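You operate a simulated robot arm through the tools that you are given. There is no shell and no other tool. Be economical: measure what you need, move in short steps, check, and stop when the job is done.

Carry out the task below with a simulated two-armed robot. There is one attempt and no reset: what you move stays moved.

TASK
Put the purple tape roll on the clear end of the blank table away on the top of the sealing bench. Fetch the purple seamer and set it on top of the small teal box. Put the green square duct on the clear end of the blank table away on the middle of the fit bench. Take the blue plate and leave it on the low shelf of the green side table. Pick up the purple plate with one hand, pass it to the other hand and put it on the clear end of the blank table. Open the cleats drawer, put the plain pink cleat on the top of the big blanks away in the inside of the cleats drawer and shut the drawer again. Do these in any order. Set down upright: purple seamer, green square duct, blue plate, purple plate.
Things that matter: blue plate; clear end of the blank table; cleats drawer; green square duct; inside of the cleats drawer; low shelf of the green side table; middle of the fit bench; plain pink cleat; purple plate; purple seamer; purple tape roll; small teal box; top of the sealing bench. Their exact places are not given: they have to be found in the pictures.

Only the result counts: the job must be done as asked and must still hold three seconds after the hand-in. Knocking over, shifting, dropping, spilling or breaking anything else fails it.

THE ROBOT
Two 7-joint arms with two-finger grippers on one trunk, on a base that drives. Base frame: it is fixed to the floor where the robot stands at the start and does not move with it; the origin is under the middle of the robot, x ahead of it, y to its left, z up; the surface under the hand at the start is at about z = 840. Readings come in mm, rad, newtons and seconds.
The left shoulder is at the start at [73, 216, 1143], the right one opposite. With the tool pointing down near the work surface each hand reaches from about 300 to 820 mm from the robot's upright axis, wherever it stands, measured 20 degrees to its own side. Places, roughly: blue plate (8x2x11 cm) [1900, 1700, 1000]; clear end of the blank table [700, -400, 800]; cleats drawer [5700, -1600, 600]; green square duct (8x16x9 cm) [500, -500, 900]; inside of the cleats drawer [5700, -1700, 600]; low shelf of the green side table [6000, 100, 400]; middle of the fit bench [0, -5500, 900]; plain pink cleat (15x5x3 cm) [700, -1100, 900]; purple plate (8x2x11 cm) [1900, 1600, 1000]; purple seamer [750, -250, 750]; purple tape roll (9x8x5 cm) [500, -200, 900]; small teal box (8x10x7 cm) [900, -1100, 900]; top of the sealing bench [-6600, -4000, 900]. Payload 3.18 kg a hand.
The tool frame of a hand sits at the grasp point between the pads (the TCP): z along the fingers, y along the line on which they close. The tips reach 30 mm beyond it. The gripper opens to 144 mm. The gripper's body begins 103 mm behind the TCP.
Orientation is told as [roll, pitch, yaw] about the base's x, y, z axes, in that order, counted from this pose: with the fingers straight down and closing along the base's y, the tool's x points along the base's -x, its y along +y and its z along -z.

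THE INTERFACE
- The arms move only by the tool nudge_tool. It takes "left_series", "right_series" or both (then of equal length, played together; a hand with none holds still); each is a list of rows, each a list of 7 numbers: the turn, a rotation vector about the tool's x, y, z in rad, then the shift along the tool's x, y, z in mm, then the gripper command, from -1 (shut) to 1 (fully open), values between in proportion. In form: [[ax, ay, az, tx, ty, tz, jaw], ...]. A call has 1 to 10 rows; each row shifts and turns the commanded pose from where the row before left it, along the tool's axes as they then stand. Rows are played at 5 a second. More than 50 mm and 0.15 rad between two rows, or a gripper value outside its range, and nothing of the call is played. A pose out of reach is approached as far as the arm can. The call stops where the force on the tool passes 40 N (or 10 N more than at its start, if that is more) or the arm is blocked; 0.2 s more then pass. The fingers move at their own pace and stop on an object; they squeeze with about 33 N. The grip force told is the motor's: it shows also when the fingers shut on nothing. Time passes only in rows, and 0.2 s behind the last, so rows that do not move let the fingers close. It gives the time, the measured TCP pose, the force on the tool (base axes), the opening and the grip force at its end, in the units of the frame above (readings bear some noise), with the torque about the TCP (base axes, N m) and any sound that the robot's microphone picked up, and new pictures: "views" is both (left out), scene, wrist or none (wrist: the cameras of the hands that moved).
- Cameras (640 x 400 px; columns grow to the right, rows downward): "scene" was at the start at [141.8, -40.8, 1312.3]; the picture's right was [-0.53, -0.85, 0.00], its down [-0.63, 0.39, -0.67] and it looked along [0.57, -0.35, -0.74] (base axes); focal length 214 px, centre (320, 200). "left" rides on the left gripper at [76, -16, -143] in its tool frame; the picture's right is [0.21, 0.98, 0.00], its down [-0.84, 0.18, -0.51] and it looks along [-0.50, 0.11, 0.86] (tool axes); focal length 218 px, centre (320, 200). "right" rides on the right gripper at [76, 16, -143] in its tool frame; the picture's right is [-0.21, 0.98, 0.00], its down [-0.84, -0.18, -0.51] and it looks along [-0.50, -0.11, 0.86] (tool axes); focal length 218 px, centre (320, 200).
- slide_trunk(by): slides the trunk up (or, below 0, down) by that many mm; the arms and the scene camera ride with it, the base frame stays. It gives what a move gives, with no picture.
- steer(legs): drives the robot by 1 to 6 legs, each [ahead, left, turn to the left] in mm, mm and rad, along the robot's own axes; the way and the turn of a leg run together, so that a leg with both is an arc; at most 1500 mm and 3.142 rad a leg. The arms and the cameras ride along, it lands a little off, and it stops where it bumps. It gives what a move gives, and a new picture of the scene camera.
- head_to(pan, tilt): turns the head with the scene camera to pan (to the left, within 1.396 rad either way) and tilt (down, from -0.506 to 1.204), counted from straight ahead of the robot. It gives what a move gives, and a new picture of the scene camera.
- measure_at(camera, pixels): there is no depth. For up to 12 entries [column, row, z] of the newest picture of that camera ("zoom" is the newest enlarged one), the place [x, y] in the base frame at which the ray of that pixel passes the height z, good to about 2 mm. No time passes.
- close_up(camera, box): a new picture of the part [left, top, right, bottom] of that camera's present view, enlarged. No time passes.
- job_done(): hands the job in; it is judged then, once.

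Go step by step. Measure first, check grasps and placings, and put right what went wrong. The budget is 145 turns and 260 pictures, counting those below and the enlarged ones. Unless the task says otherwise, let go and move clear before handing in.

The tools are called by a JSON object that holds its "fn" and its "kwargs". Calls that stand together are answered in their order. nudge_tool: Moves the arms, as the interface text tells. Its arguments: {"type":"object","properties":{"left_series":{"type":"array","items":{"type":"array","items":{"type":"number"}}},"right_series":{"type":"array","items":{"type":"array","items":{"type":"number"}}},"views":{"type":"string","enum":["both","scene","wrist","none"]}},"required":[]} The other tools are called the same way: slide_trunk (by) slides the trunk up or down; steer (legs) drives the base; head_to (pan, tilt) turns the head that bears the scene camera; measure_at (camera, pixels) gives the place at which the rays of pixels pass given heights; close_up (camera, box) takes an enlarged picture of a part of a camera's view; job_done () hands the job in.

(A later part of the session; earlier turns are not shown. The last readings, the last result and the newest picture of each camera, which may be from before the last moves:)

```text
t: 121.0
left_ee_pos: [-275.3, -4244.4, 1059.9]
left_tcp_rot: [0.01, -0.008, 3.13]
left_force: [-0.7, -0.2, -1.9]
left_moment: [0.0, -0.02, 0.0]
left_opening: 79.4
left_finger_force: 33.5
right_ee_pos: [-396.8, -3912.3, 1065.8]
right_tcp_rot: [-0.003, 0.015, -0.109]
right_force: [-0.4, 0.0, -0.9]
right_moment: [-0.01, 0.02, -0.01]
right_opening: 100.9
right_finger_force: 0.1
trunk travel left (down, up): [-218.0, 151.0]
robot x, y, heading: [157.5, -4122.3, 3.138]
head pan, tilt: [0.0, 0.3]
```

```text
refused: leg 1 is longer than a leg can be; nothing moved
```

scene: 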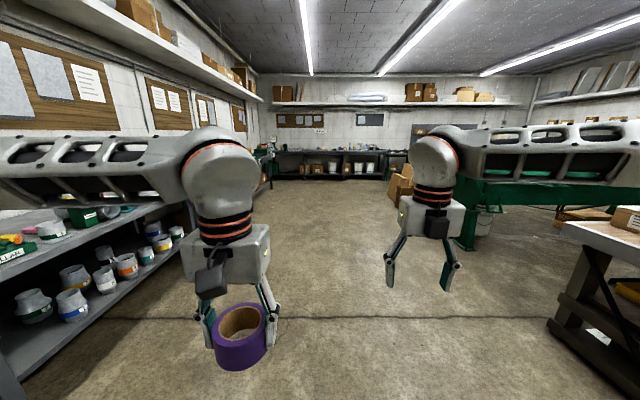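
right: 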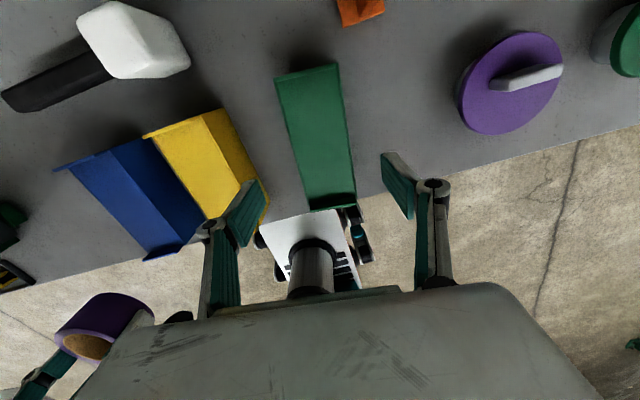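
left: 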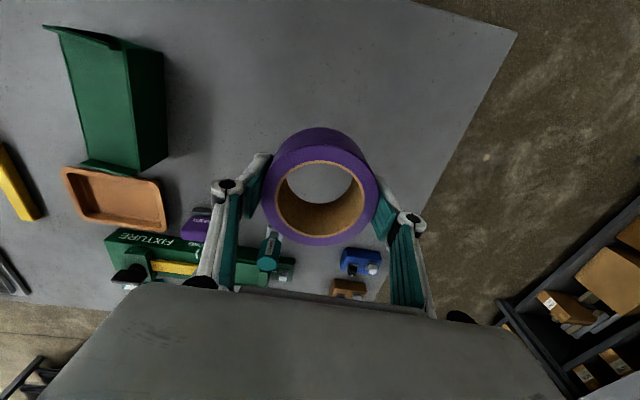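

{"fn": "steer", "kwargs": {"legs": [[1450, 100, 0], [1450, 0, 0], [1400, 0, 0]]}}

{"fn": "head_to", "kwargs": {"pan": 0.0, "tilt": 0.4}}

```text
t: 141.9
left_ee_pos: [-4635.4, -4223.9, 1060.6]
left_tcp_rot: [0.009, -0.008, 3.101]
left_force: [-0.7, -0.3, -2.8]
left_moment: [-0.02, 0.0, -0.02]
left_opening: 79.6
left_finger_force: 32.8
right_ee_pos: [-4745.3, -3890.2, 1066.0]
right_tcp_rot: [-0.002, 0.015, -0.137]
right_force: [0.0, -0.3, 0.2]
right_moment: [0.03, 0.0, -0.02]
right_opening: 100.8
right_finger_force: 0.0
trunk travel left (down, up): [-218.0, 151.0]
robot x, y, heading: [-4200.9, -4116.8, 3.109]
head pan, tilt: [0.0, 0.3]
```

scene: 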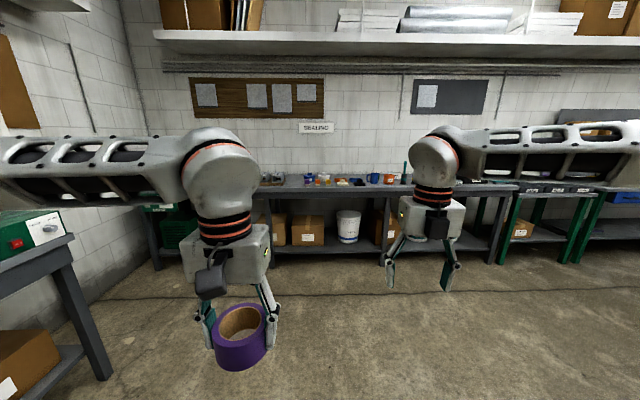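

```text
t: 142.6
left_ee_pos: [-4635.7, -4223.7, 1060.5]
left_tcp_rot: [0.009, -0.008, 3.102]
left_force: [0.4, -0.2, -2.4]
left_moment: [0.01, -0.02, 0.02]
left_opening: 79.3
left_finger_force: 33.1
right_ee_pos: [-4744.9, -3890.2, 1066.3]
right_tcp_rot: [-0.005, 0.015, -0.137]
right_force: [0.3, -0.4, -0.2]
right_moment: [-0.01, 0.01, -0.01]
right_opening: 100.7
right_finger_force: 0.0
trunk travel left (down, up): [-218.0, 151.0]
robot x, y, heading: [-4196.5, -4114.9, 3.107]
head pan, tilt: [0.0, 0.4]
```

scene: 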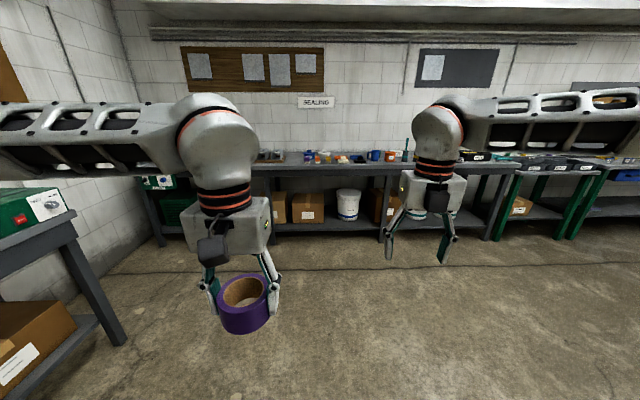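

The SEALING sign (315,101) hangs above the bench ahead. I'll drive 1150 mm closer and look down at its top.

{"fn": "steer", "kwargs": {"legs": [[1150, 0, 0.032]]}}

{"fn": "head_to", "kwargs": {"pan": 0.0, "tilt": 0.6}}

```text
t: 148.6
left_ee_pos: [-5816.5, -4227.7, 1059.5]
left_tcp_rot: [0.009, -0.01, 3.141]
left_force: [-0.1, 0.3, -1.9]
left_moment: [-0.03, -0.03, -0.03]
left_opening: 79.6
left_finger_force: 33.0
right_ee_pos: [-5940.6, -3896.8, 1067.0]
right_tcp_rot: [-0.003, 0.014, -0.098]
right_force: [0.1, 0.5, -0.2]
right_moment: [0.01, 0.01, 0.04]
right_opening: 100.6
right_finger_force: 0.0
trunk travel left (down, up): [-218.0, 151.0]
robot x, y, heading: [-5380.6, -4101.2, -3.133]
head pan, tilt: [0.0, 0.4]
```

scene: 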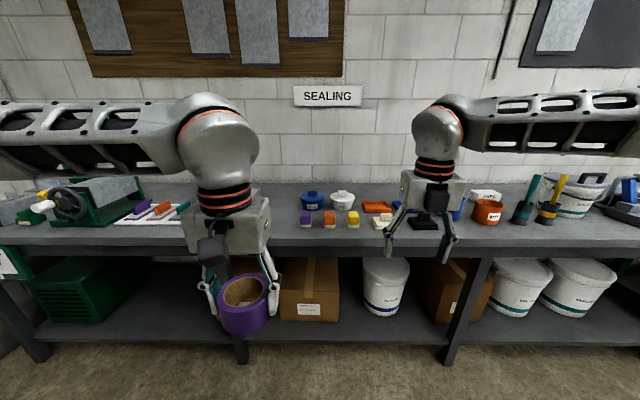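

```text
t: 149.3
left_ee_pos: [-5815.5, -4227.3, 1059.6]
left_tcp_rot: [0.01, -0.009, 3.141]
left_force: [-0.6, 0.1, -1.7]
left_moment: [0.02, 0.0, -0.01]
left_opening: 79.4
left_finger_force: 33.1
right_ee_pos: [-5940.9, -3896.7, 1066.0]
right_tcp_rot: [-0.005, 0.016, -0.099]
right_force: [0.4, 0.6, -0.4]
right_moment: [0.04, -0.01, -0.01]
right_opening: 101.1
right_finger_force: 0.1
trunk travel left (down, up): [-218.0, 151.0]
robot x, y, heading: [-5380.9, -4098.3, -3.135]
head pan, tilt: [0.0, 0.6]
```

scene: 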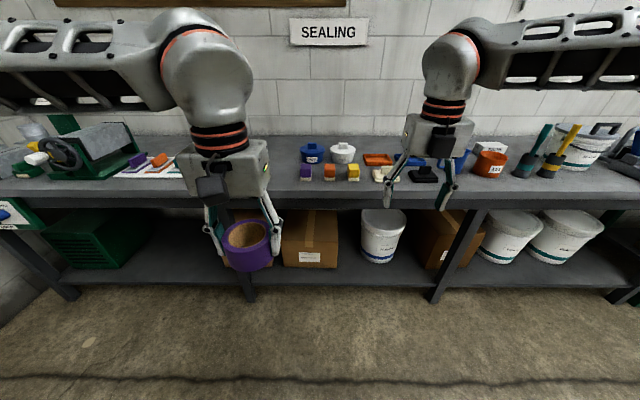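

The bench top has small blocks at (305–352,170); the space left of them seems clear. Zooming and measuring.

{"fn": "close_up", "kwargs": {"camera": "scene", "box": [120, 120, 400, 295]}}

{"fn": "measure_at", "kwargs": {"camera": "scene", "pixels": [[320, 200, 880], [300, 180, 880], [185, 177, 880], [275, 190, 880], [275, 160, 880], [320, 137, 880], [330, 180, 880]]}}

```text
2.29 times, centred on (260, 208) of scene
```

zoom: 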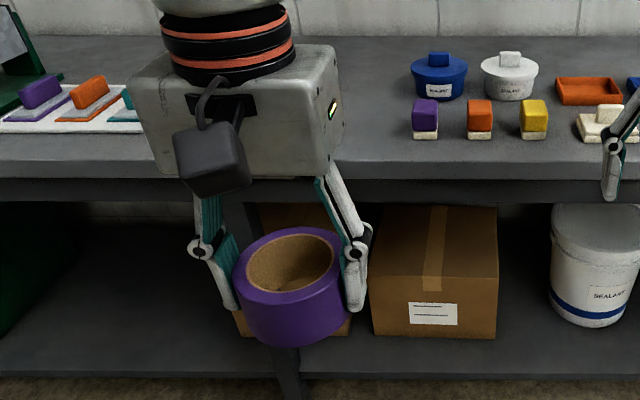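

```text
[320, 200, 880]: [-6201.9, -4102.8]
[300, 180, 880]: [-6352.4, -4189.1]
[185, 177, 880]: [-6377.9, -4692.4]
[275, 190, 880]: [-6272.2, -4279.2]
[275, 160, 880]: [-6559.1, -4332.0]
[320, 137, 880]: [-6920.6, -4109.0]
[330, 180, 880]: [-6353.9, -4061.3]
```

The blocks' left edge is at y≈−4190 and the bench front at x −6200. Target for the roll about (−6370,−4345); I'll move there and check with the left wrist camera.

{"fn": "steer", "kwargs": {"legs": [[470, 115, -0.005]]}}

{"fn": "nudge_tool", "kwargs": {"left_series": [[0, 0, 0, 25, 0, 0, -1], [0, 0, 0, 25, 0, 0, -1], [0, 0, 0, 25, 0, 0, -1]], "views": "wrist"}}

```text
t: 152.2
left_ee_pos: [-6284.3, -4345.4, 1059.6]
left_tcp_rot: [0.009, -0.007, 3.141]
left_force: [-0.5, 0.3, -2.1]
left_moment: [0.01, -0.04, 0.02]
left_opening: 79.5
left_finger_force: 32.5
right_ee_pos: [-6408.6, -4014.4, 1065.7]
right_tcp_rot: [-0.003, 0.015, -0.1]
right_force: [-0.2, 0.7, 0.4]
right_moment: [0.01, -0.03, 0.01]
right_opening: 100.8
right_finger_force: 0.0
trunk travel left (down, up): [-218.0, 151.0]
robot x, y, heading: [-5848.3, -4218.3, -3.139]
head pan, tilt: [0.0, 0.6]
```

scene: 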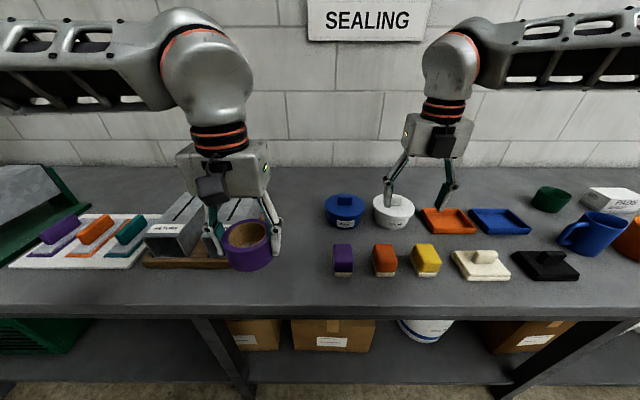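

```text
t: 153.0
left_ee_pos: [-6207.8, -4344.9, 1059.4]
left_tcp_rot: [0.008, -0.01, 3.14]
left_force: [0.0, -0.6, -1.3]
left_moment: [0.01, -0.03, -0.02]
left_opening: 79.3
left_finger_force: 32.8
right_ee_pos: [-6406.3, -4014.9, 1066.7]
right_tcp_rot: [-0.004, 0.018, -0.099]
right_force: [1.0, 0.8, 0.3]
right_moment: [0.02, 0.02, 0.01]
right_opening: 100.9
right_finger_force: 0.2
trunk travel left (down, up): [-218.0, 151.0]
robot x, y, heading: [-5848.9, -4218.6, -3.138]
head pan, tilt: [0.0, 0.6]
```

left: 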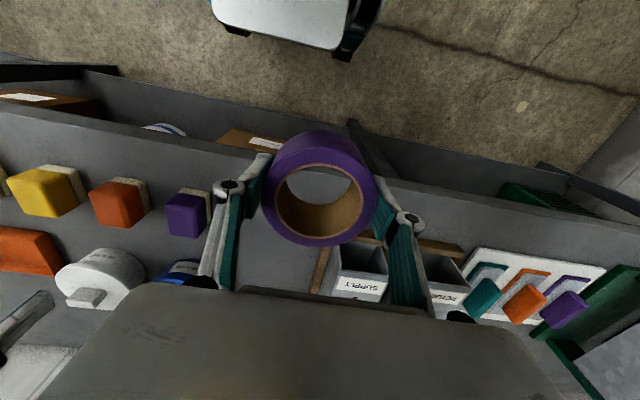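

The left hand moved back instead of forward (its tool x now points to +x). The wrist view shows a SUPPLY tray at (320,270) and the purple block at (185,215); measuring the gap between.

{"fn": "measure_at", "kwargs": {"camera": "left", "pixels": [[328, 250, 870], [312, 290, 870], [205, 237, 870], [210, 192, 870], [245, 160, 870], [195, 265, 880], [260, 270, 870]]}}

{"fn": "measure_at", "kwargs": {"camera": "scene", "pixels": [[332, 276, 870], [352, 276, 870], [325, 222, 870], [230, 268, 870], [280, 305, 870], [143, 265, 870]]}}

```text
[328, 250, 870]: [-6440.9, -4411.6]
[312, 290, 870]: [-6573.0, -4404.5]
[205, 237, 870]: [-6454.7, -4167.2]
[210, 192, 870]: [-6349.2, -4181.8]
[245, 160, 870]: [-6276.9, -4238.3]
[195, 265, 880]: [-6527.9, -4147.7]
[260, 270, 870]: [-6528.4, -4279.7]
```

```text
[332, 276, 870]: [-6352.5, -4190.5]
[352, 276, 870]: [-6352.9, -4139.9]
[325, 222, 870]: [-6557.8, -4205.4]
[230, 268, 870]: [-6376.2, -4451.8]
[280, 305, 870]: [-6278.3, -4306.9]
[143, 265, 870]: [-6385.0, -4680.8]
```

The gap is y −4405 to −4190, so I'll place the roll at (−6345,−4298). Moving over and down to just above the bench.

{"fn": "nudge_tool", "kwargs": {"left_series": [[0, 0, 0, -35, -12, 0, -1], [0, 0, 0, -35, -12, 0, -1], [0, 0, 0, -35, -12, 0, -1], [0, 0, 0, -33, -11, 0, -1], [0, 0, 0, 0, 0, 40, -1], [0, 0, 0, 0, 0, 40, -1], [0, 0, 0, 0, 0, 30, -1]], "views": "both"}}

```text
t: 154.6
left_ee_pos: [-6348.0, -4297.8, 952.0]
left_tcp_rot: [0.009, -0.008, 3.14]
left_force: [-0.6, 0.5, -2.2]
left_moment: [0.0, 0.0, -0.01]
left_opening: 79.4
left_finger_force: 32.8
right_ee_pos: [-6409.1, -4015.2, 1066.2]
right_tcp_rot: [-0.003, 0.015, -0.099]
right_force: [0.2, 0.7, -0.1]
right_moment: [-0.01, -0.04, -0.01]
right_opening: 100.7
right_finger_force: 0.0
trunk travel left (down, up): [-218.0, 151.0]
robot x, y, heading: [-5851.2, -4218.4, -3.138]
head pan, tilt: [0.0, 0.6]
```

scene: 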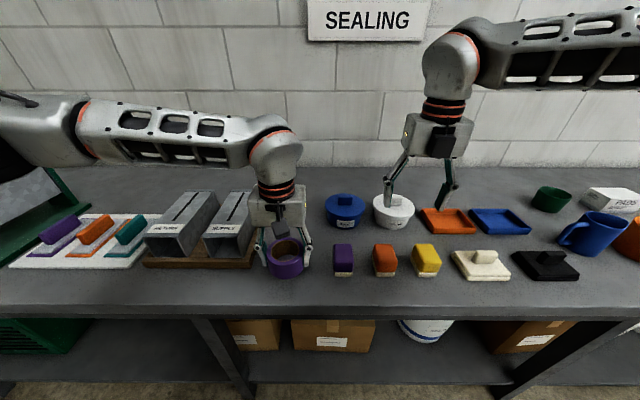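
left: 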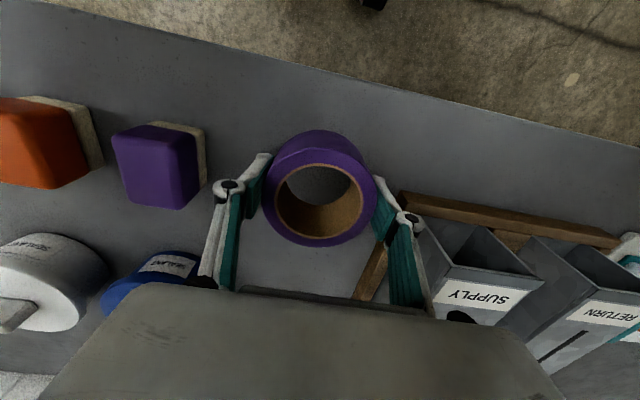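

The finger on the tray side is close to the wooden tray's corner (405,195). Shifting 28 mm toward the bench front, then lowering to feel contact.

{"fn": "nudge_tool", "kwargs": {"left_series": [[0, 0, 0, 28, 0, 0, -1], [0, 0, 0, 0, 0, 20, -1], [0, 0, 0, 0, 0, 10, -1], [0, 0, 0, 0, 0, 3, -1], [0, 0, 0, 0, 0, 3, -1], [0, 0, 0, 0, 0, 3, -1], [0, 0, 0, 0, 0, 3, -1], [0, 0, 0, 0, 0, 3, -1]], "views": "wrist"}}

```text
t: 156.4
left_ee_pos: [-6319.8, -4298.7, 907.8]
left_tcp_rot: [0.006, -0.015, 3.141]
left_force: [-1.0, -4.5, 37.3]
left_moment: [0.23, -0.29, -0.09]
left_opening: 79.5
left_finger_force: 33.1
right_ee_pos: [-6406.8, -4014.4, 1067.9]
right_tcp_rot: [-0.003, 0.018, -0.101]
right_force: [0.4, -0.4, 0.0]
right_moment: [0.03, 0.03, 0.01]
right_opening: 100.5
right_finger_force: 0.0
trunk travel left (down, up): [-218.0, 151.0]
robot x, y, heading: [-5844.9, -4221.0, -3.134]
head pan, tilt: [0.0, 0.6]
```

left: 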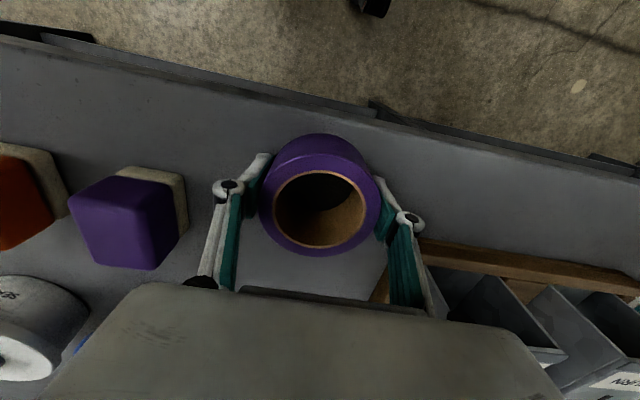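

The roll rests (37 N at TCP 908). Releasing and rising.

{"fn": "nudge_tool", "kwargs": {"left_series": [[0, 0, 0, 0, 0, -1.5, -0.3], [0, 0, 0, 0, 0, 0, 0.4], [0, 0, 0, 0, 0, 0, 0.4], [0, 0, 0, 0, 0, -40, 0.4], [0, 0, 0, 0, 0, -40, 0.4], [0, 0, 0, 0, 0, -45, 0.4], [0, 0, 0, 0, 0, -45, 0.4]], "views": "scene"}}

{"fn": "steer", "kwargs": {"legs": [[-1400, 0, 0]]}}

```text
t: 158.0
left_ee_pos: [-6318.9, -4297.4, 1077.0]
left_tcp_rot: [0.011, -0.01, 3.138]
left_force: [0.4, -0.8, 0.8]
left_moment: [-0.02, 0.02, 0.01]
left_opening: 100.8
left_finger_force: 0.1
right_ee_pos: [-6407.9, -4014.9, 1066.3]
right_tcp_rot: [-0.004, 0.018, -0.1]
right_force: [0.2, -0.1, -0.4]
right_moment: [0.01, 0.05, 0.01]
right_opening: 100.7
right_finger_force: 0.1
trunk travel left (down, up): [-218.0, 151.0]
robot x, y, heading: [-5848.7, -4218.0, -3.136]
head pan, tilt: [0.0, 0.6]
```

scene: 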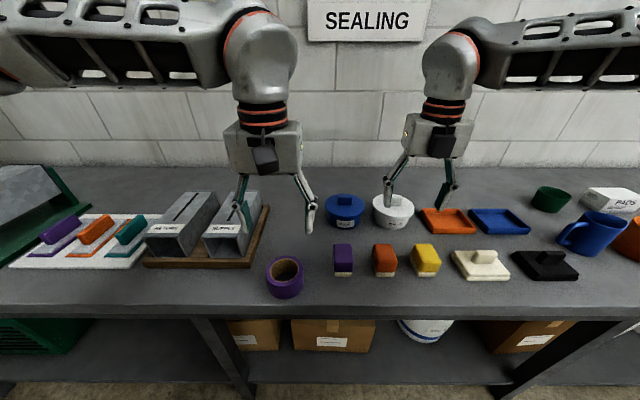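

```text
t: 165.0
left_ee_pos: [-4907.2, -4282.7, 1075.6]
left_tcp_rot: [0.01, -0.007, -3.112]
left_force: [-0.1, -0.2, 0.4]
left_moment: [-0.01, 0.04, -0.02]
left_opening: 101.1
left_finger_force: 0.1
right_ee_pos: [-5006.6, -4002.3, 1067.1]
right_tcp_rot: [-0.004, 0.017, -0.067]
right_force: [-0.5, -0.3, -0.6]
right_moment: [0.04, -0.02, 0.0]
right_opening: 100.8
right_finger_force: 0.0
trunk travel left (down, up): [-218.0, 151.0]
robot x, y, heading: [-4442.6, -4190.7, -3.107]
head pan, tilt: [0.0, 0.6]
```

scene: 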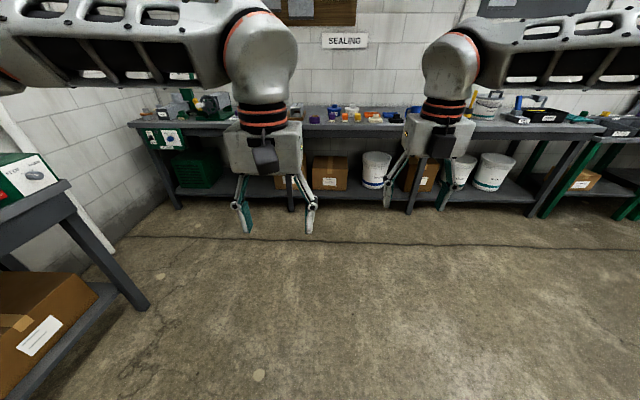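

The purple roll stands on the sealing bench at (286,277). Now heading back: turn round to +x and drive along y≈−4100 toward the far side of the blank table.

{"fn": "steer", "kwargs": {"legs": [[0, 0, 3.107], [1450, 0, 0], [1450, 0, 0], [1450, 0, 0]]}}

{"fn": "head_to", "kwargs": {"pan": 0.3, "tilt": 0.25}}

```text
t: 193.2
left_ee_pos: [369.0, -3917.5, 1076.0]
left_tcp_rot: [0.009, -0.011, 0.031]
left_force: [0.3, -0.1, 0.2]
left_moment: [-0.01, 0.03, -0.02]
left_opening: 100.7
left_finger_force: 0.0
right_ee_pos: [466.5, -4197.3, 1066.1]
right_tcp_rot: [-0.003, 0.014, 3.076]
right_force: [0.1, -0.2, 0.1]
right_moment: [0.0, 0.0, -0.04]
right_opening: 100.6
right_finger_force: 0.1
trunk travel left (down, up): [-218.0, 151.0]
robot x, y, heading: [-99.3, -4012.7, 0.038]
head pan, tilt: [0.0, 0.6]
```

scene: 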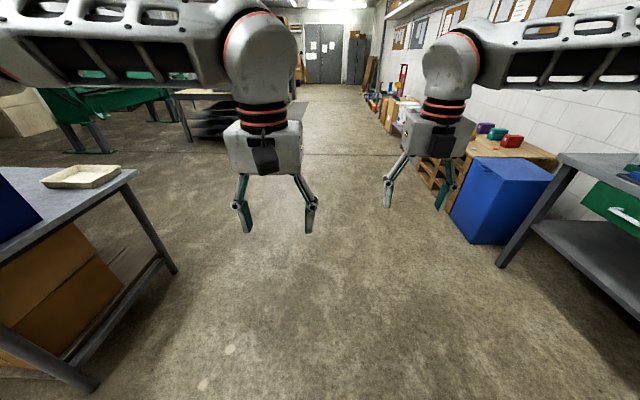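

```text
t: 194.0
left_ee_pos: [367.7, -3917.2, 1075.8]
left_tcp_rot: [0.01, -0.008, 0.029]
left_force: [-0.6, 0.5, -0.7]
left_moment: [0.01, 0.02, 0.03]
left_opening: 100.6
left_finger_force: 0.1
right_ee_pos: [466.0, -4196.2, 1066.2]
right_tcp_rot: [-0.004, 0.015, 3.075]
right_force: [-0.1, -0.4, -0.6]
right_moment: [0.0, -0.02, -0.04]
right_opening: 100.8
right_finger_force: 0.0
trunk travel left (down, up): [-218.0, 151.0]
robot x, y, heading: [-98.8, -4014.3, 0.037]
head pan, tilt: [0.3, 0.25]
```

scene: 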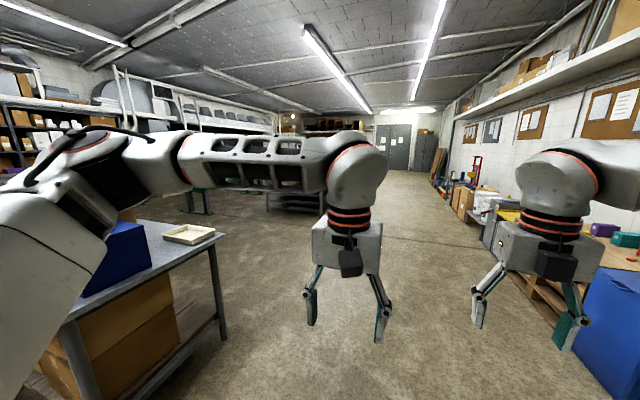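

Clear floor lies ahead between the side table at left and the blue bin at right. Measuring both for clearance.

{"fn": "measure_at", "kwargs": {"camera": "scene", "pixels": [[218, 238, 840], [222, 340, 0], [580, 340, 0], [500, 262, 0], [62, 320, 840], [205, 212, 0], [320, 208, 0]]}}

```text
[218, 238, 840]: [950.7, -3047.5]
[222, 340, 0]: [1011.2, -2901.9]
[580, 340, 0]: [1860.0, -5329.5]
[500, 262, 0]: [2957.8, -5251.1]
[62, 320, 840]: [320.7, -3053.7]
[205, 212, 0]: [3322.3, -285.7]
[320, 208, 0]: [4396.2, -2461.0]
```

The side table ends at (950,−3050) and the bins are beyond y −5250. Driving to x≈1900, turning left to +y, and going up to beside the blank table's far edge.

{"fn": "steer", "kwargs": {"legs": [[1000, 0, -0.037], [1000, 0, 0], [0, 0, 1.571], [1450, 0, 0]]}}

{"fn": "head_to", "kwargs": {"pan": 0.3, "tilt": 0.35}}

```text
t: 214.6
left_ee_pos: [1876.2, -2071.9, 1076.2]
left_tcp_rot: [0.009, -0.009, 1.541]
left_force: [0.0, 0.1, -0.4]
left_moment: [-0.02, 0.0, 0.02]
left_opening: 101.3
left_finger_force: 0.1
right_ee_pos: [2160.9, -1992.8, 1066.2]
right_tcp_rot: [-0.004, 0.014, -1.696]
right_force: [0.5, 0.9, 0.1]
right_moment: [-0.03, 0.0, 0.0]
right_opening: 100.8
right_finger_force: 0.2
trunk travel left (down, up): [-218.0, 151.0]
robot x, y, heading: [1943.5, -2545.4, 1.547]
head pan, tilt: [0.3, 0.25]
```

scene: 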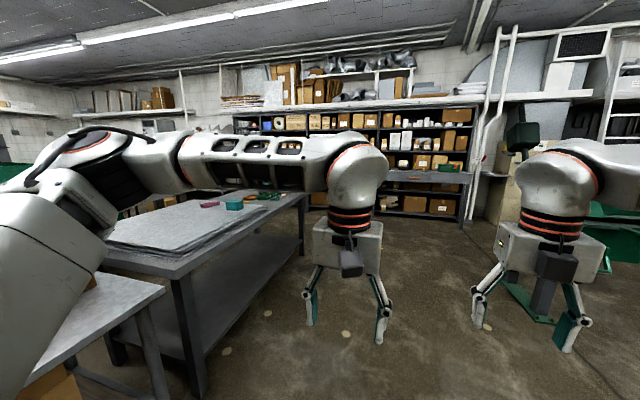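

```text
t: 215.3
left_ee_pos: [1876.6, -2074.1, 1076.7]
left_tcp_rot: [0.009, -0.01, 1.542]
left_force: [0.8, -0.4, -0.8]
left_moment: [-0.02, 0.02, 0.01]
left_opening: 100.8
left_finger_force: 0.2
right_ee_pos: [2160.7, -1993.1, 1065.6]
right_tcp_rot: [-0.003, 0.016, -1.695]
right_force: [-0.9, 0.1, 0.5]
right_moment: [0.0, 0.01, 0.02]
right_opening: 100.5
right_finger_force: 0.1
trunk travel left (down, up): [-218.0, 151.0]
robot x, y, heading: [1945.9, -2544.9, 1.544]
head pan, tilt: [0.3, 0.351]
```

scene: 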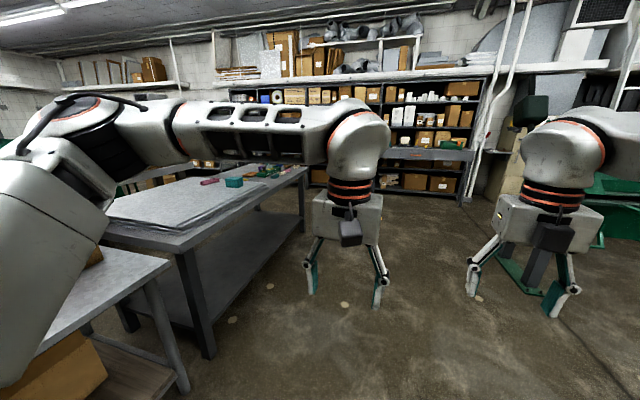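

The blank table's far side is free, though a green machine stands at right (510,270)–(555,315). Measuring its foot.

{"fn": "measure_at", "kwargs": {"camera": "scene", "pixels": [[500, 272, 0], [548, 318, 0], [597, 245, 0], [390, 205, 0], [470, 200, 0], [305, 240, 0], [208, 358, 0]]}}

```text
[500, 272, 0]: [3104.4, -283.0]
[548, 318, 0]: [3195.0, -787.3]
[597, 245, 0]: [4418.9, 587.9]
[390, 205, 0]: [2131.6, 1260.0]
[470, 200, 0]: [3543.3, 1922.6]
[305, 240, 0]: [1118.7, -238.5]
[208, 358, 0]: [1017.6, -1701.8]
```

All clear (the machine is beyond x 3100). Driving up to y≈−570 and turning to face the table.

{"fn": "steer", "kwargs": {"legs": [[1000, 0, 0.025], [975, 0, 0], [0, 0, 1.571], [400, 0, 0]]}}

{"fn": "head_to", "kwargs": {"pan": 0.0, "tilt": 0.6}}

```text
t: 231.0
left_ee_pos: [1090.2, -610.3, 1077.5]
left_tcp_rot: [0.007, -0.009, 3.092]
left_force: [-0.6, 0.9, 0.1]
left_moment: [0.01, -0.01, -0.02]
left_opening: 100.9
left_finger_force: 0.1
right_ee_pos: [1015.5, -324.1, 1066.0]
right_tcp_rot: [-0.003, 0.017, -0.147]
right_force: [-0.2, 0.0, -0.5]
right_moment: [0.04, -0.01, 0.0]
right_opening: 100.7
right_finger_force: 0.0
trunk travel left (down, up): [-218.0, 151.0]
robot x, y, heading: [1564.8, -552.5, 3.1]
head pan, tilt: [0.3, 0.351]
```

scene: 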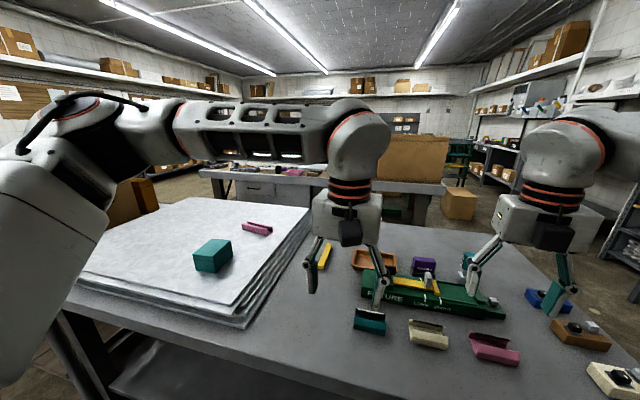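

```text
t: 231.8
left_ee_pos: [1089.1, -609.9, 1076.3]
left_tcp_rot: [0.007, -0.009, 3.09]
left_force: [0.3, -0.1, -0.5]
left_moment: [0.01, 0.04, 0.0]
left_opening: 100.7
left_finger_force: 0.1
right_ee_pos: [1015.2, -323.4, 1065.9]
right_tcp_rot: [-0.004, 0.018, -0.146]
right_force: [-0.7, 0.2, -0.5]
right_moment: [0.01, -0.01, -0.01]
right_opening: 100.6
right_finger_force: 0.1
trunk travel left (down, up): [-218.0, 151.0]
robot x, y, heading: [1563.4, -551.5, 3.102]
head pan, tilt: [0.0, 0.6]
```

scene: 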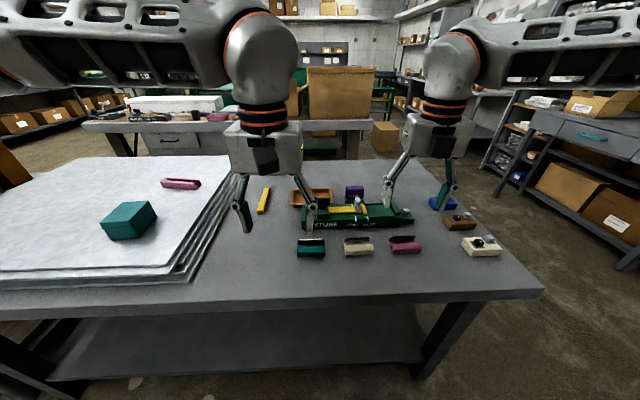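

From the far side I see the teal box (128,219), pink cleat (180,183) on the sheets and the seamer (355,191). Measuring them.

{"fn": "close_up", "kwargs": {"camera": "scene", "box": [80, 160, 240, 260]}}

{"fn": "measure_at", "kwargs": {"camera": "zoom", "pixels": [[200, 310, 885], [310, 280, 885], [85, 265, 885], [198, 245, 950], [308, 212, 950], [85, 205, 950], [205, 170, 950], [325, 115, 885], [480, 110, 885], [325, 85, 910], [468, 80, 910]]}}

{"fn": "close_up", "kwargs": {"camera": "scene", "box": [300, 165, 440, 265]}}

```text
4.00 times, centred on (160, 210) of scene
```

zoom: 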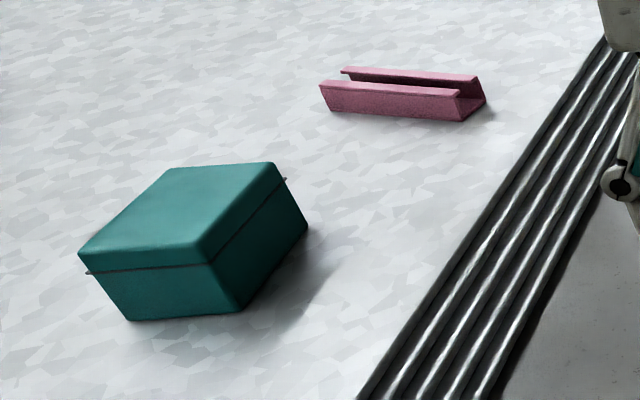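

```text
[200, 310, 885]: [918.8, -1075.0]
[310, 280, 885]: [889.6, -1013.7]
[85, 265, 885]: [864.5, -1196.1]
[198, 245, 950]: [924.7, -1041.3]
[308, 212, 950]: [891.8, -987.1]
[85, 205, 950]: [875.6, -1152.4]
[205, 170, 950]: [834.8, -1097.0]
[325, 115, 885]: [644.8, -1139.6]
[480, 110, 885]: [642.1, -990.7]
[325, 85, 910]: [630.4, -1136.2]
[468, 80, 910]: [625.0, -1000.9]
```

```text
4.00 times, centred on (370, 215) of scene
```

zoom: 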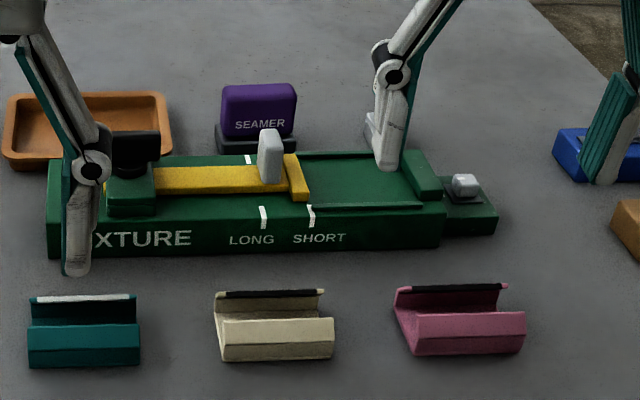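

Teal box near (880,−1085) and cleat near (640,−1065). Now driving close to the table to reach the seamer with the right hand.

{"fn": "steer", "kwargs": {"legs": [[170, 0, 0.04]]}}

{"fn": "nudge_tool", "kwargs": {"right_series": [[0, 0, 0, 35, 0, 0, 0.3], [0, 0, 0, 35, 0, 0, 0.3], [0, 0, 0, 35, 0, 0, 0.3]], "views": "wrist"}}

```text
t: 233.2
left_ee_pos: [925.2, -623.8, 1075.2]
left_tcp_rot: [0.009, -0.009, 3.127]
left_force: [0.3, 0.1, -0.2]
left_moment: [0.0, -0.03, 0.03]
left_opening: 101.0
left_finger_force: 0.0
right_ee_pos: [840.5, -339.9, 1066.7]
right_tcp_rot: [-0.004, 0.016, -0.11]
right_force: [-0.2, -0.3, -0.1]
right_moment: [0.02, -0.04, 0.0]
right_opening: 100.8
right_finger_force: 0.0
trunk travel left (down, up): [-218.0, 151.0]
robot x, y, heading: [1396.4, -548.9, 3.137]
head pan, tilt: [0.0, 0.6]
```

scene: 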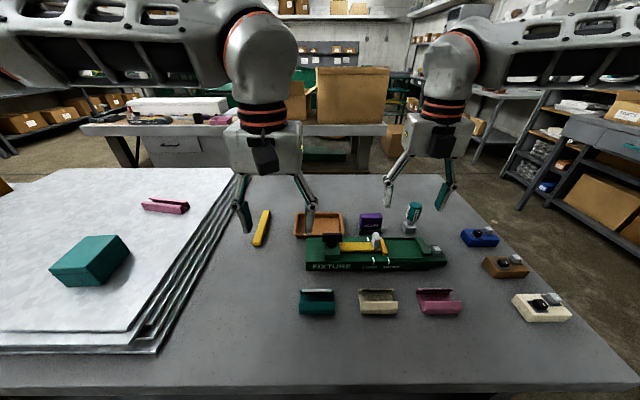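

```text
t: 234.0
left_ee_pos: [926.5, -623.4, 1075.9]
left_tcp_rot: [0.01, -0.009, 3.129]
left_force: [-0.1, 0.0, -0.1]
left_moment: [-0.03, -0.06, -0.01]
left_opening: 100.8
left_finger_force: 0.1
right_ee_pos: [796.2, -332.3, 1065.3]
right_tcp_rot: [-0.01, 0.017, -0.119]
right_force: [0.1, 0.5, -0.6]
right_moment: [0.03, 0.01, 0.0]
right_opening: 93.4
right_finger_force: 0.0
right hand out of reach, approached as far as the arm can: row 2, 3
trunk travel left (down, up): [-218.0, 151.0]
robot x, y, heading: [1399.0, -550.1, 3.134]
head pan, tilt: [0.0, 0.6]
```

right: 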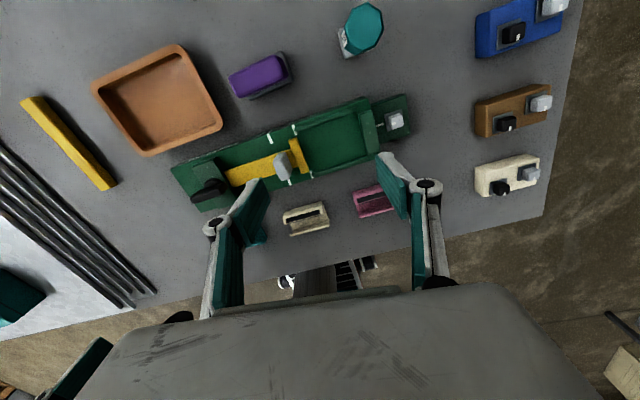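

At z 1065 the arm stalls at x 796. I'll go lower first (tips stay above the fixture), square the yaw, and extend toward (698,−368).

{"fn": "nudge_tool", "kwargs": {"right_series": [[0, 0, -0.118, 0, 0, 35, 0.3], [0, 0, 0, 0, -12, 35, 0.3], [0, 0, 0, 0, -12, 30, 0.3], [0, 0, 0, 33, -12, 0, 0.3], [0, 0, 0, 33, 0, 0, 0.3], [0, 0, 0, 32, 0, 0, 0.3]], "views": "wrist"}}

```text
t: 235.4
left_ee_pos: [926.1, -623.5, 1076.2]
left_tcp_rot: [0.009, -0.008, 3.129]
left_force: [0.2, 0.0, -0.2]
left_moment: [-0.03, 0.01, 0.02]
left_opening: 100.8
left_finger_force: 0.1
right_ee_pos: [780.8, -328.2, 1004.9]
right_tcp_rot: [-0.002, 0.016, 0.009]
right_force: [0.8, 0.6, 0.5]
right_moment: [-0.02, 0.01, 0.04]
right_opening: 93.6
right_finger_force: 0.2
right hand out of reach, approached as far as the arm can: row 3, 4, 5, 6
trunk travel left (down, up): [-218.0, 151.0]
robot x, y, heading: [1396.7, -551.0, 3.137]
head pan, tilt: [0.0, 0.6]
```

right: 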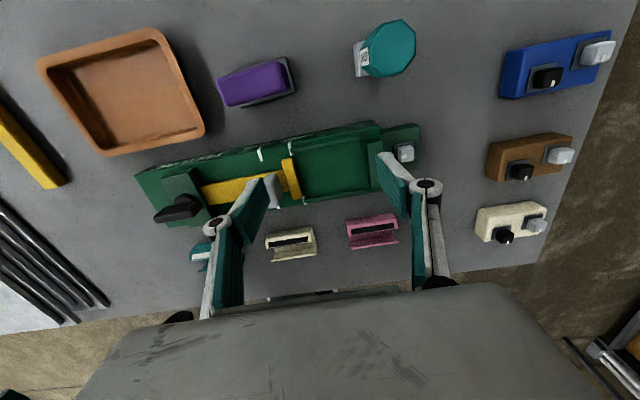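

The right arm in its turned posture is too short here, so I'll use the left arm, whose posture is unspoiled. Raising the right hand, then strafing so that the seamer lies straight ahead of the left shoulder.

{"fn": "nudge_tool", "kwargs": {"right_series": [[0, 0, 0, -20, 0, -35, 0.3], [0, 0, 0, -40, 0, -25, 0.3], [0, 0, 0, -40, 0, 0, 0.3], [0, 0, 0, -40, 0, 0, 0.3]], "views": "none"}}

{"fn": "steer", "kwargs": {"legs": [[0, -390, 0]]}}

```text
t: 236.4
left_ee_pos: [927.0, -624.7, 1077.5]
left_tcp_rot: [0.008, -0.01, 3.127]
left_force: [0.2, -0.6, -1.0]
left_moment: [0.01, 0.03, 0.01]
left_opening: 100.8
left_finger_force: 0.1
right_ee_pos: [922.0, -326.4, 1064.1]
right_tcp_rot: [-0.002, 0.019, 0.008]
right_force: [0.0, 0.4, -0.3]
right_moment: [-0.02, 0.04, -0.01]
right_opening: 93.4
right_finger_force: 0.0
trunk travel left (down, up): [-218.0, 151.0]
robot x, y, heading: [1399.6, -550.4, 3.135]
head pan, tilt: [0.0, 0.6]
```

```text
t: 240.4
left_ee_pos: [929.5, -226.7, 1075.5]
left_tcp_rot: [0.01, -0.009, 3.126]
left_force: [0.3, 0.1, -0.1]
left_moment: [0.0, 0.01, -0.01]
left_opening: 101.0
left_finger_force: 0.1
right_ee_pos: [922.6, 69.6, 1063.1]
right_tcp_rot: [-0.001, 0.019, 0.007]
right_force: [0.0, 0.5, 0.1]
right_moment: [-0.02, 0.01, 0.0]
right_opening: 93.9
right_finger_force: 0.0
trunk travel left (down, up): [-218.0, 151.0]
robot x, y, heading: [1399.5, -152.7, 3.131]
head pan, tilt: [0.0, 0.6]
```

scene: 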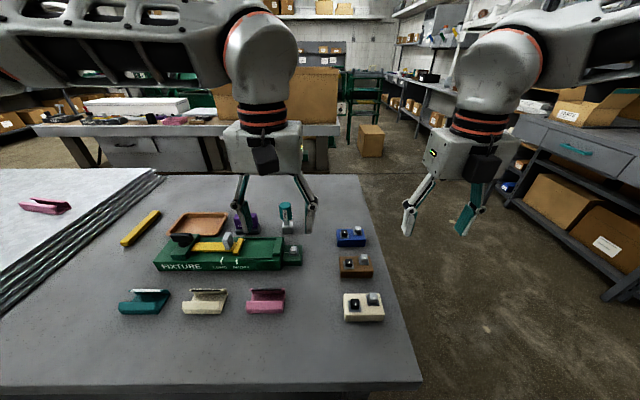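

The seamer shows at (246,222) and the left arm is free. Lowering the left hand to z≈985, shifting and extending over the seamer.

{"fn": "nudge_tool", "kwargs": {"left_series": [[0, 0, 0, 0, 36, 30, 0.3], [0, 0, 0, 0, 36, 30, 0.3], [0, 0, 0, 0, 36, 30, 0.3], [0, 0, 0, -38.5, 6, 0, 0.3], [0, 0, 0, -38.5, 6, 0, 0.3], [0, 0, 0, -38.5, 6, 0, 0.3], [0, 0, 0, -38.5, 6, 0, 0.3], [0, 0, 0, -38.5, 6, 0, 0.3], [0, 0, 0, -38.5, 6, 0, 0.3]], "views": "wrist"}}

```text
t: 242.4
left_ee_pos: [723.5, -365.2, 989.9]
left_tcp_rot: [0.009, -0.009, 3.126]
left_force: [-0.6, -0.9, 0.4]
left_moment: [0.04, 0.04, 0.01]
left_opening: 93.7
left_finger_force: 0.0
left hand out of reach, approached as far as the arm can: row 9
right_ee_pos: [925.1, 70.2, 1063.1]
right_tcp_rot: [-0.002, 0.017, 0.008]
right_force: [0.6, -0.1, 0.1]
right_moment: [-0.02, 0.02, -0.01]
right_opening: 93.5
right_finger_force: 0.1
trunk travel left (down, up): [-218.0, 151.0]
robot x, y, heading: [1401.2, -154.8, 3.137]
head pan, tilt: [0.0, 0.6]
```

left: 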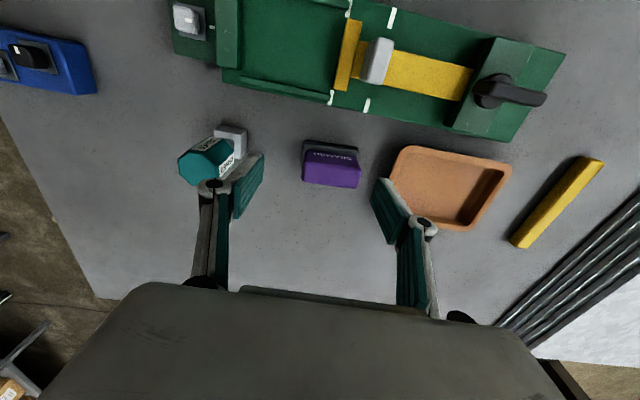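

Left hand is at (723,−365,990), nearly there. Lowering 45 mm, where the reach is longer, and extending the last 25 mm.

{"fn": "nudge_tool", "kwargs": {"left_series": [[0, 0, 0, 0, 3, 45, 0.3], [0, 0, 0, -13, 0, 0, 0.3], [0, 0, 0, -12, 0, 0, 0.3]], "views": "wrist"}}

```text
t: 243.2
left_ee_pos: [710.6, -368.0, 944.3]
left_tcp_rot: [0.008, -0.008, 3.125]
left_force: [-0.5, -0.4, 0.1]
left_moment: [0.0, -0.05, -0.01]
left_opening: 93.6
left_finger_force: 0.0
left hand out of reach, approached as far as the arm can: row 3
right_ee_pos: [923.0, 69.6, 1064.0]
right_tcp_rot: [-0.002, 0.015, 0.006]
right_force: [-0.8, -0.3, 0.3]
right_moment: [0.02, 0.02, -0.02]
right_opening: 93.6
right_finger_force: 0.0
trunk travel left (down, up): [-218.0, 151.0]
robot x, y, heading: [1403.0, -153.9, 3.132]
head pan, tilt: [0.0, 0.6]
```

left: 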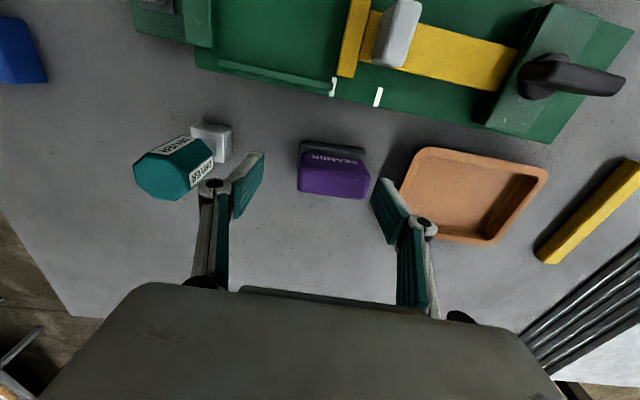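

12 mm short still; I'll drive 13 mm ahead and narrow the jaws to 80 mm to stay clear of the driver (175,165). First checking alignment by measuring.

{"fn": "steer", "kwargs": {"legs": [[13, 0, 0]]}}

{"fn": "nudge_tool", "kwargs": {"left_series": [[0, 0, 0, 0, 0, 0, 0.11]], "views": "wrist"}}

{"fn": "measure_at", "kwargs": {"camera": "left", "pixels": [[299, 185, 905], [367, 195, 905], [302, 160, 905], [370, 165, 905], [215, 165, 900], [230, 135, 850]]}}

```text
t: 244.0
left_ee_pos: [698.3, -366.4, 944.8]
left_tcp_rot: [0.008, -0.008, 3.127]
left_force: [0.3, 0.0, 0.7]
left_moment: [0.03, -0.03, -0.02]
left_opening: 93.6
left_finger_force: 0.0
right_ee_pos: [910.1, 70.7, 1064.7]
right_tcp_rot: [-0.002, 0.017, 0.008]
right_force: [0.1, 0.1, -0.1]
right_moment: [0.01, -0.02, -0.01]
right_opening: 93.8
right_finger_force: 0.0
trunk travel left (down, up): [-218.0, 151.0]
robot x, y, heading: [1385.9, -153.9, 3.134]
head pan, tilt: [0.0, 0.6]
```

scene: 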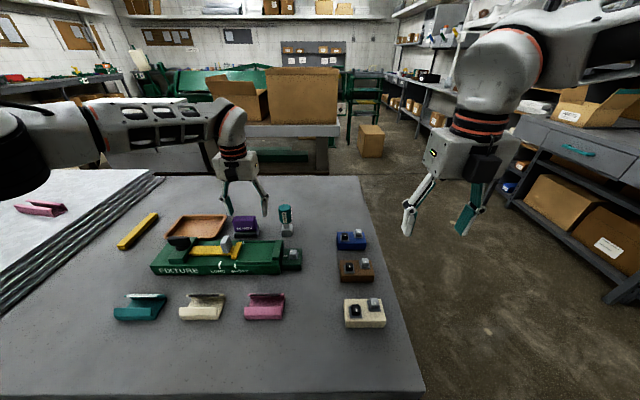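

```text
t: 244.4
left_ee_pos: [698.9, -367.2, 944.0]
left_tcp_rot: [0.009, -0.008, 3.126]
left_force: [-0.2, -0.1, 0.0]
left_moment: [-0.03, 0.01, 0.0]
left_opening: 80.4
left_finger_force: 0.1
right_ee_pos: [911.3, 69.1, 1064.5]
right_tcp_rot: [-0.002, 0.018, 0.008]
right_force: [-0.1, 0.4, 1.2]
right_moment: [-0.01, 0.0, -0.03]
right_opening: 93.4
right_finger_force: 0.0
trunk travel left (down, up): [-218.0, 151.0]
robot x, y, heading: [1387.5, -152.1, 3.135]
head pan, tilt: [0.0, 0.6]
```

left: 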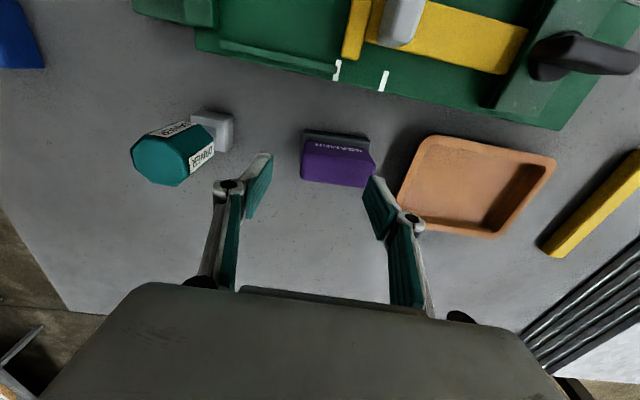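

```text
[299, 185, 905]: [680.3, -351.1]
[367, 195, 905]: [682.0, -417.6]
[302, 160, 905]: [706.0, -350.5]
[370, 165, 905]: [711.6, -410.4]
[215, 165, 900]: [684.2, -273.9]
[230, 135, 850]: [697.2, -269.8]
```

Re-measuring with pixels of the new picture: foot edge (303,130)–(368,140), top edge (301,180)–(367,188).

{"fn": "measure_at", "kwargs": {"camera": "left", "pixels": [[301, 180, 905], [366, 188, 905], [375, 170, 905], [303, 142, 905], [374, 150, 905], [304, 129, 853], [370, 138, 853]]}}

```text
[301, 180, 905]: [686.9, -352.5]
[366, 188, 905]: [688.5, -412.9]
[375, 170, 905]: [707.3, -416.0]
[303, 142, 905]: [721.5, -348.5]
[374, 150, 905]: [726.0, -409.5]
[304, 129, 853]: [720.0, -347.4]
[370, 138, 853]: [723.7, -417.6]
```

Relative to the hand, the seamer centres at (704,−381). Shifting 14 mm, then lowering by trunk 56 mm so that the arm's posture holds.

{"fn": "nudge_tool", "kwargs": {"left_series": [[0, 0, 0, 4, 14, 0, 0.11]], "views": "none"}}

{"fn": "slide_trunk", "kwargs": {"by": -56}}

{"fn": "nudge_tool", "kwargs": {"left_series": [[0, 0, 0, 0, 0, 0, 0.11]], "views": "wrist"}}

```text
t: 244.8
left_ee_pos: [701.5, -382.9, 944.1]
left_tcp_rot: [0.008, -0.007, 3.127]
left_force: [0.9, -1.2, 0.1]
left_moment: [0.03, 0.02, 0.01]
left_opening: 80.0
left_finger_force: 0.1
right_ee_pos: [910.3, 69.3, 1063.9]
right_tcp_rot: [-0.001, 0.017, 0.007]
right_force: [-1.0, -0.2, 0.4]
right_moment: [0.01, 0.01, 0.0]
right_opening: 93.7
right_finger_force: 0.1
trunk travel left (down, up): [-218.0, 151.0]
robot x, y, heading: [1388.6, -153.6, 3.138]
head pan, tilt: [0.0, 0.6]
```

```text
t: 245.8
left_ee_pos: [701.4, -380.6, 889.4]
left_tcp_rot: [0.008, -0.01, 3.124]
left_force: [0.2, -0.3, -0.1]
left_moment: [0.01, -0.02, 0.02]
left_opening: 80.1
left_finger_force: 0.0
right_ee_pos: [911.1, 69.4, 1007.8]
right_tcp_rot: [-0.001, 0.018, 0.007]
right_force: [0.1, 1.4, 1.3]
right_moment: [-0.05, -0.02, -0.02]
right_opening: 93.8
right_finger_force: 0.0
trunk travel left (down, up): [-162.0, 207.0]
robot x, y, heading: [1389.1, -153.9, 3.138]
head pan, tilt: [0.0, 0.6]
```

```text
t: 246.2
left_ee_pos: [702.1, -379.6, 888.2]
left_tcp_rot: [0.008, -0.009, 3.125]
left_force: [0.1, 0.4, 0.2]
left_moment: [0.03, -0.03, 0.01]
left_opening: 79.8
left_finger_force: 0.0
right_ee_pos: [909.8, 70.4, 1007.0]
right_tcp_rot: [-0.002, 0.017, 0.007]
right_force: [-0.9, -0.5, 0.2]
right_moment: [0.03, 0.0, -0.04]
right_opening: 93.5
right_finger_force: 0.0
trunk travel left (down, up): [-162.0, 207.0]
robot x, y, heading: [1384.1, -152.8, 3.133]
head pan, tilt: [0.0, 0.6]
```

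left: 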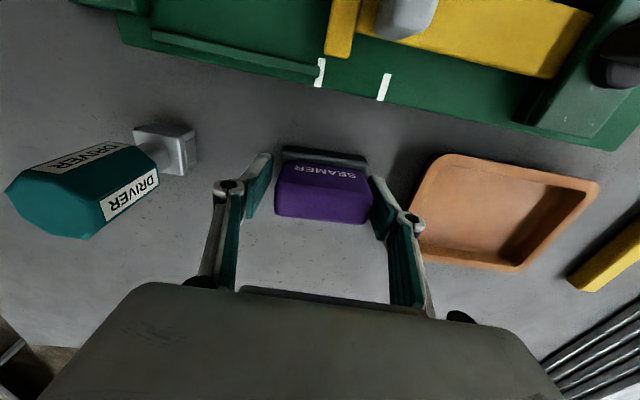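

The seamer body sits between the pads (275–373 px). Closing and lifting with the trunk.

{"fn": "nudge_tool", "kwargs": {"left_series": [[0, 0, 0, 0, 0, 0, -1], [0, 0, 0, 0, 0, 0, -1], [0, 0, 0, 0, 0, 0, -1]], "views": "none"}}

{"fn": "slide_trunk", "kwargs": {"by": 160}}

{"fn": "nudge_tool", "kwargs": {"left_series": [[0, 0, 0, 35, 0, 0, -1], [0, 0, 0, 40, 0, 0, -1], [0, 0, 0, 40, 0, 0, -1]], "views": "wrist"}}

```text
t: 247.0
left_ee_pos: [702.5, -381.1, 889.2]
left_tcp_rot: [0.011, -0.009, 3.125]
left_force: [1.5, -1.5, 2.1]
left_moment: [-0.25, 0.04, 0.09]
left_opening: 69.4
left_finger_force: 33.0
right_ee_pos: [911.6, 69.9, 1008.0]
right_tcp_rot: [-0.003, 0.018, 0.007]
right_force: [0.4, 0.2, -0.2]
right_moment: [-0.02, 0.02, -0.01]
right_opening: 93.4
right_finger_force: 0.0
trunk travel left (down, up): [-162.0, 207.0]
robot x, y, heading: [1389.1, -150.4, 3.133]
head pan, tilt: [0.0, 0.6]
```

```text
t: 248.8
left_ee_pos: [704.9, -382.6, 1099.4]
left_tcp_rot: [0.011, -0.087, 3.131]
left_force: [-0.6, 0.5, -1.8]
left_moment: [-0.02, -0.02, 0.0]
left_opening: 68.9
left_finger_force: 32.6
right_ee_pos: [910.4, 69.6, 1166.2]
right_tcp_rot: [-0.001, 0.014, 0.005]
right_force: [1.0, 0.4, 0.7]
right_moment: [0.01, -0.02, -0.01]
right_opening: 93.3
right_finger_force: 0.1
trunk travel left (down, up): [-322.0, 47.0]
robot x, y, heading: [1386.8, -155.7, 3.134]
head pan, tilt: [0.0, 0.6]
```

```text
t: 249.6
left_ee_pos: [820.6, -383.6, 1090.4]
left_tcp_rot: [0.01, -0.092, 3.131]
left_force: [-0.6, 0.3, -2.0]
left_moment: [0.01, 0.05, -0.01]
left_opening: 69.0
left_finger_force: 32.8
right_ee_pos: [911.4, 68.4, 1167.8]
right_tcp_rot: [-0.002, 0.018, 0.006]
right_force: [-0.2, 0.2, 0.1]
right_moment: [0.02, 0.02, 0.03]
right_opening: 93.6
right_finger_force: 0.0
trunk travel left (down, up): [-322.0, 47.0]
robot x, y, heading: [1388.4, -153.5, 3.131]
head pan, tilt: [0.0, 0.6]
```

left: 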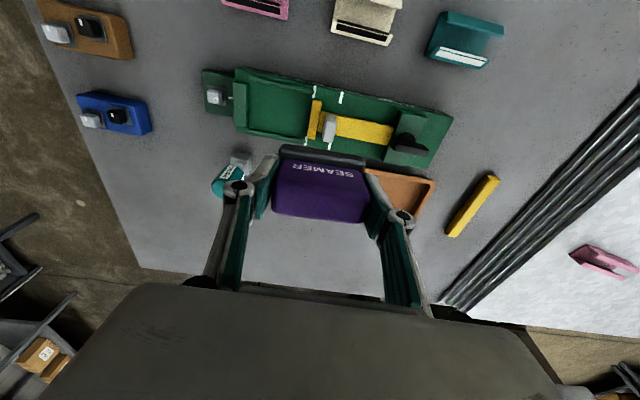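

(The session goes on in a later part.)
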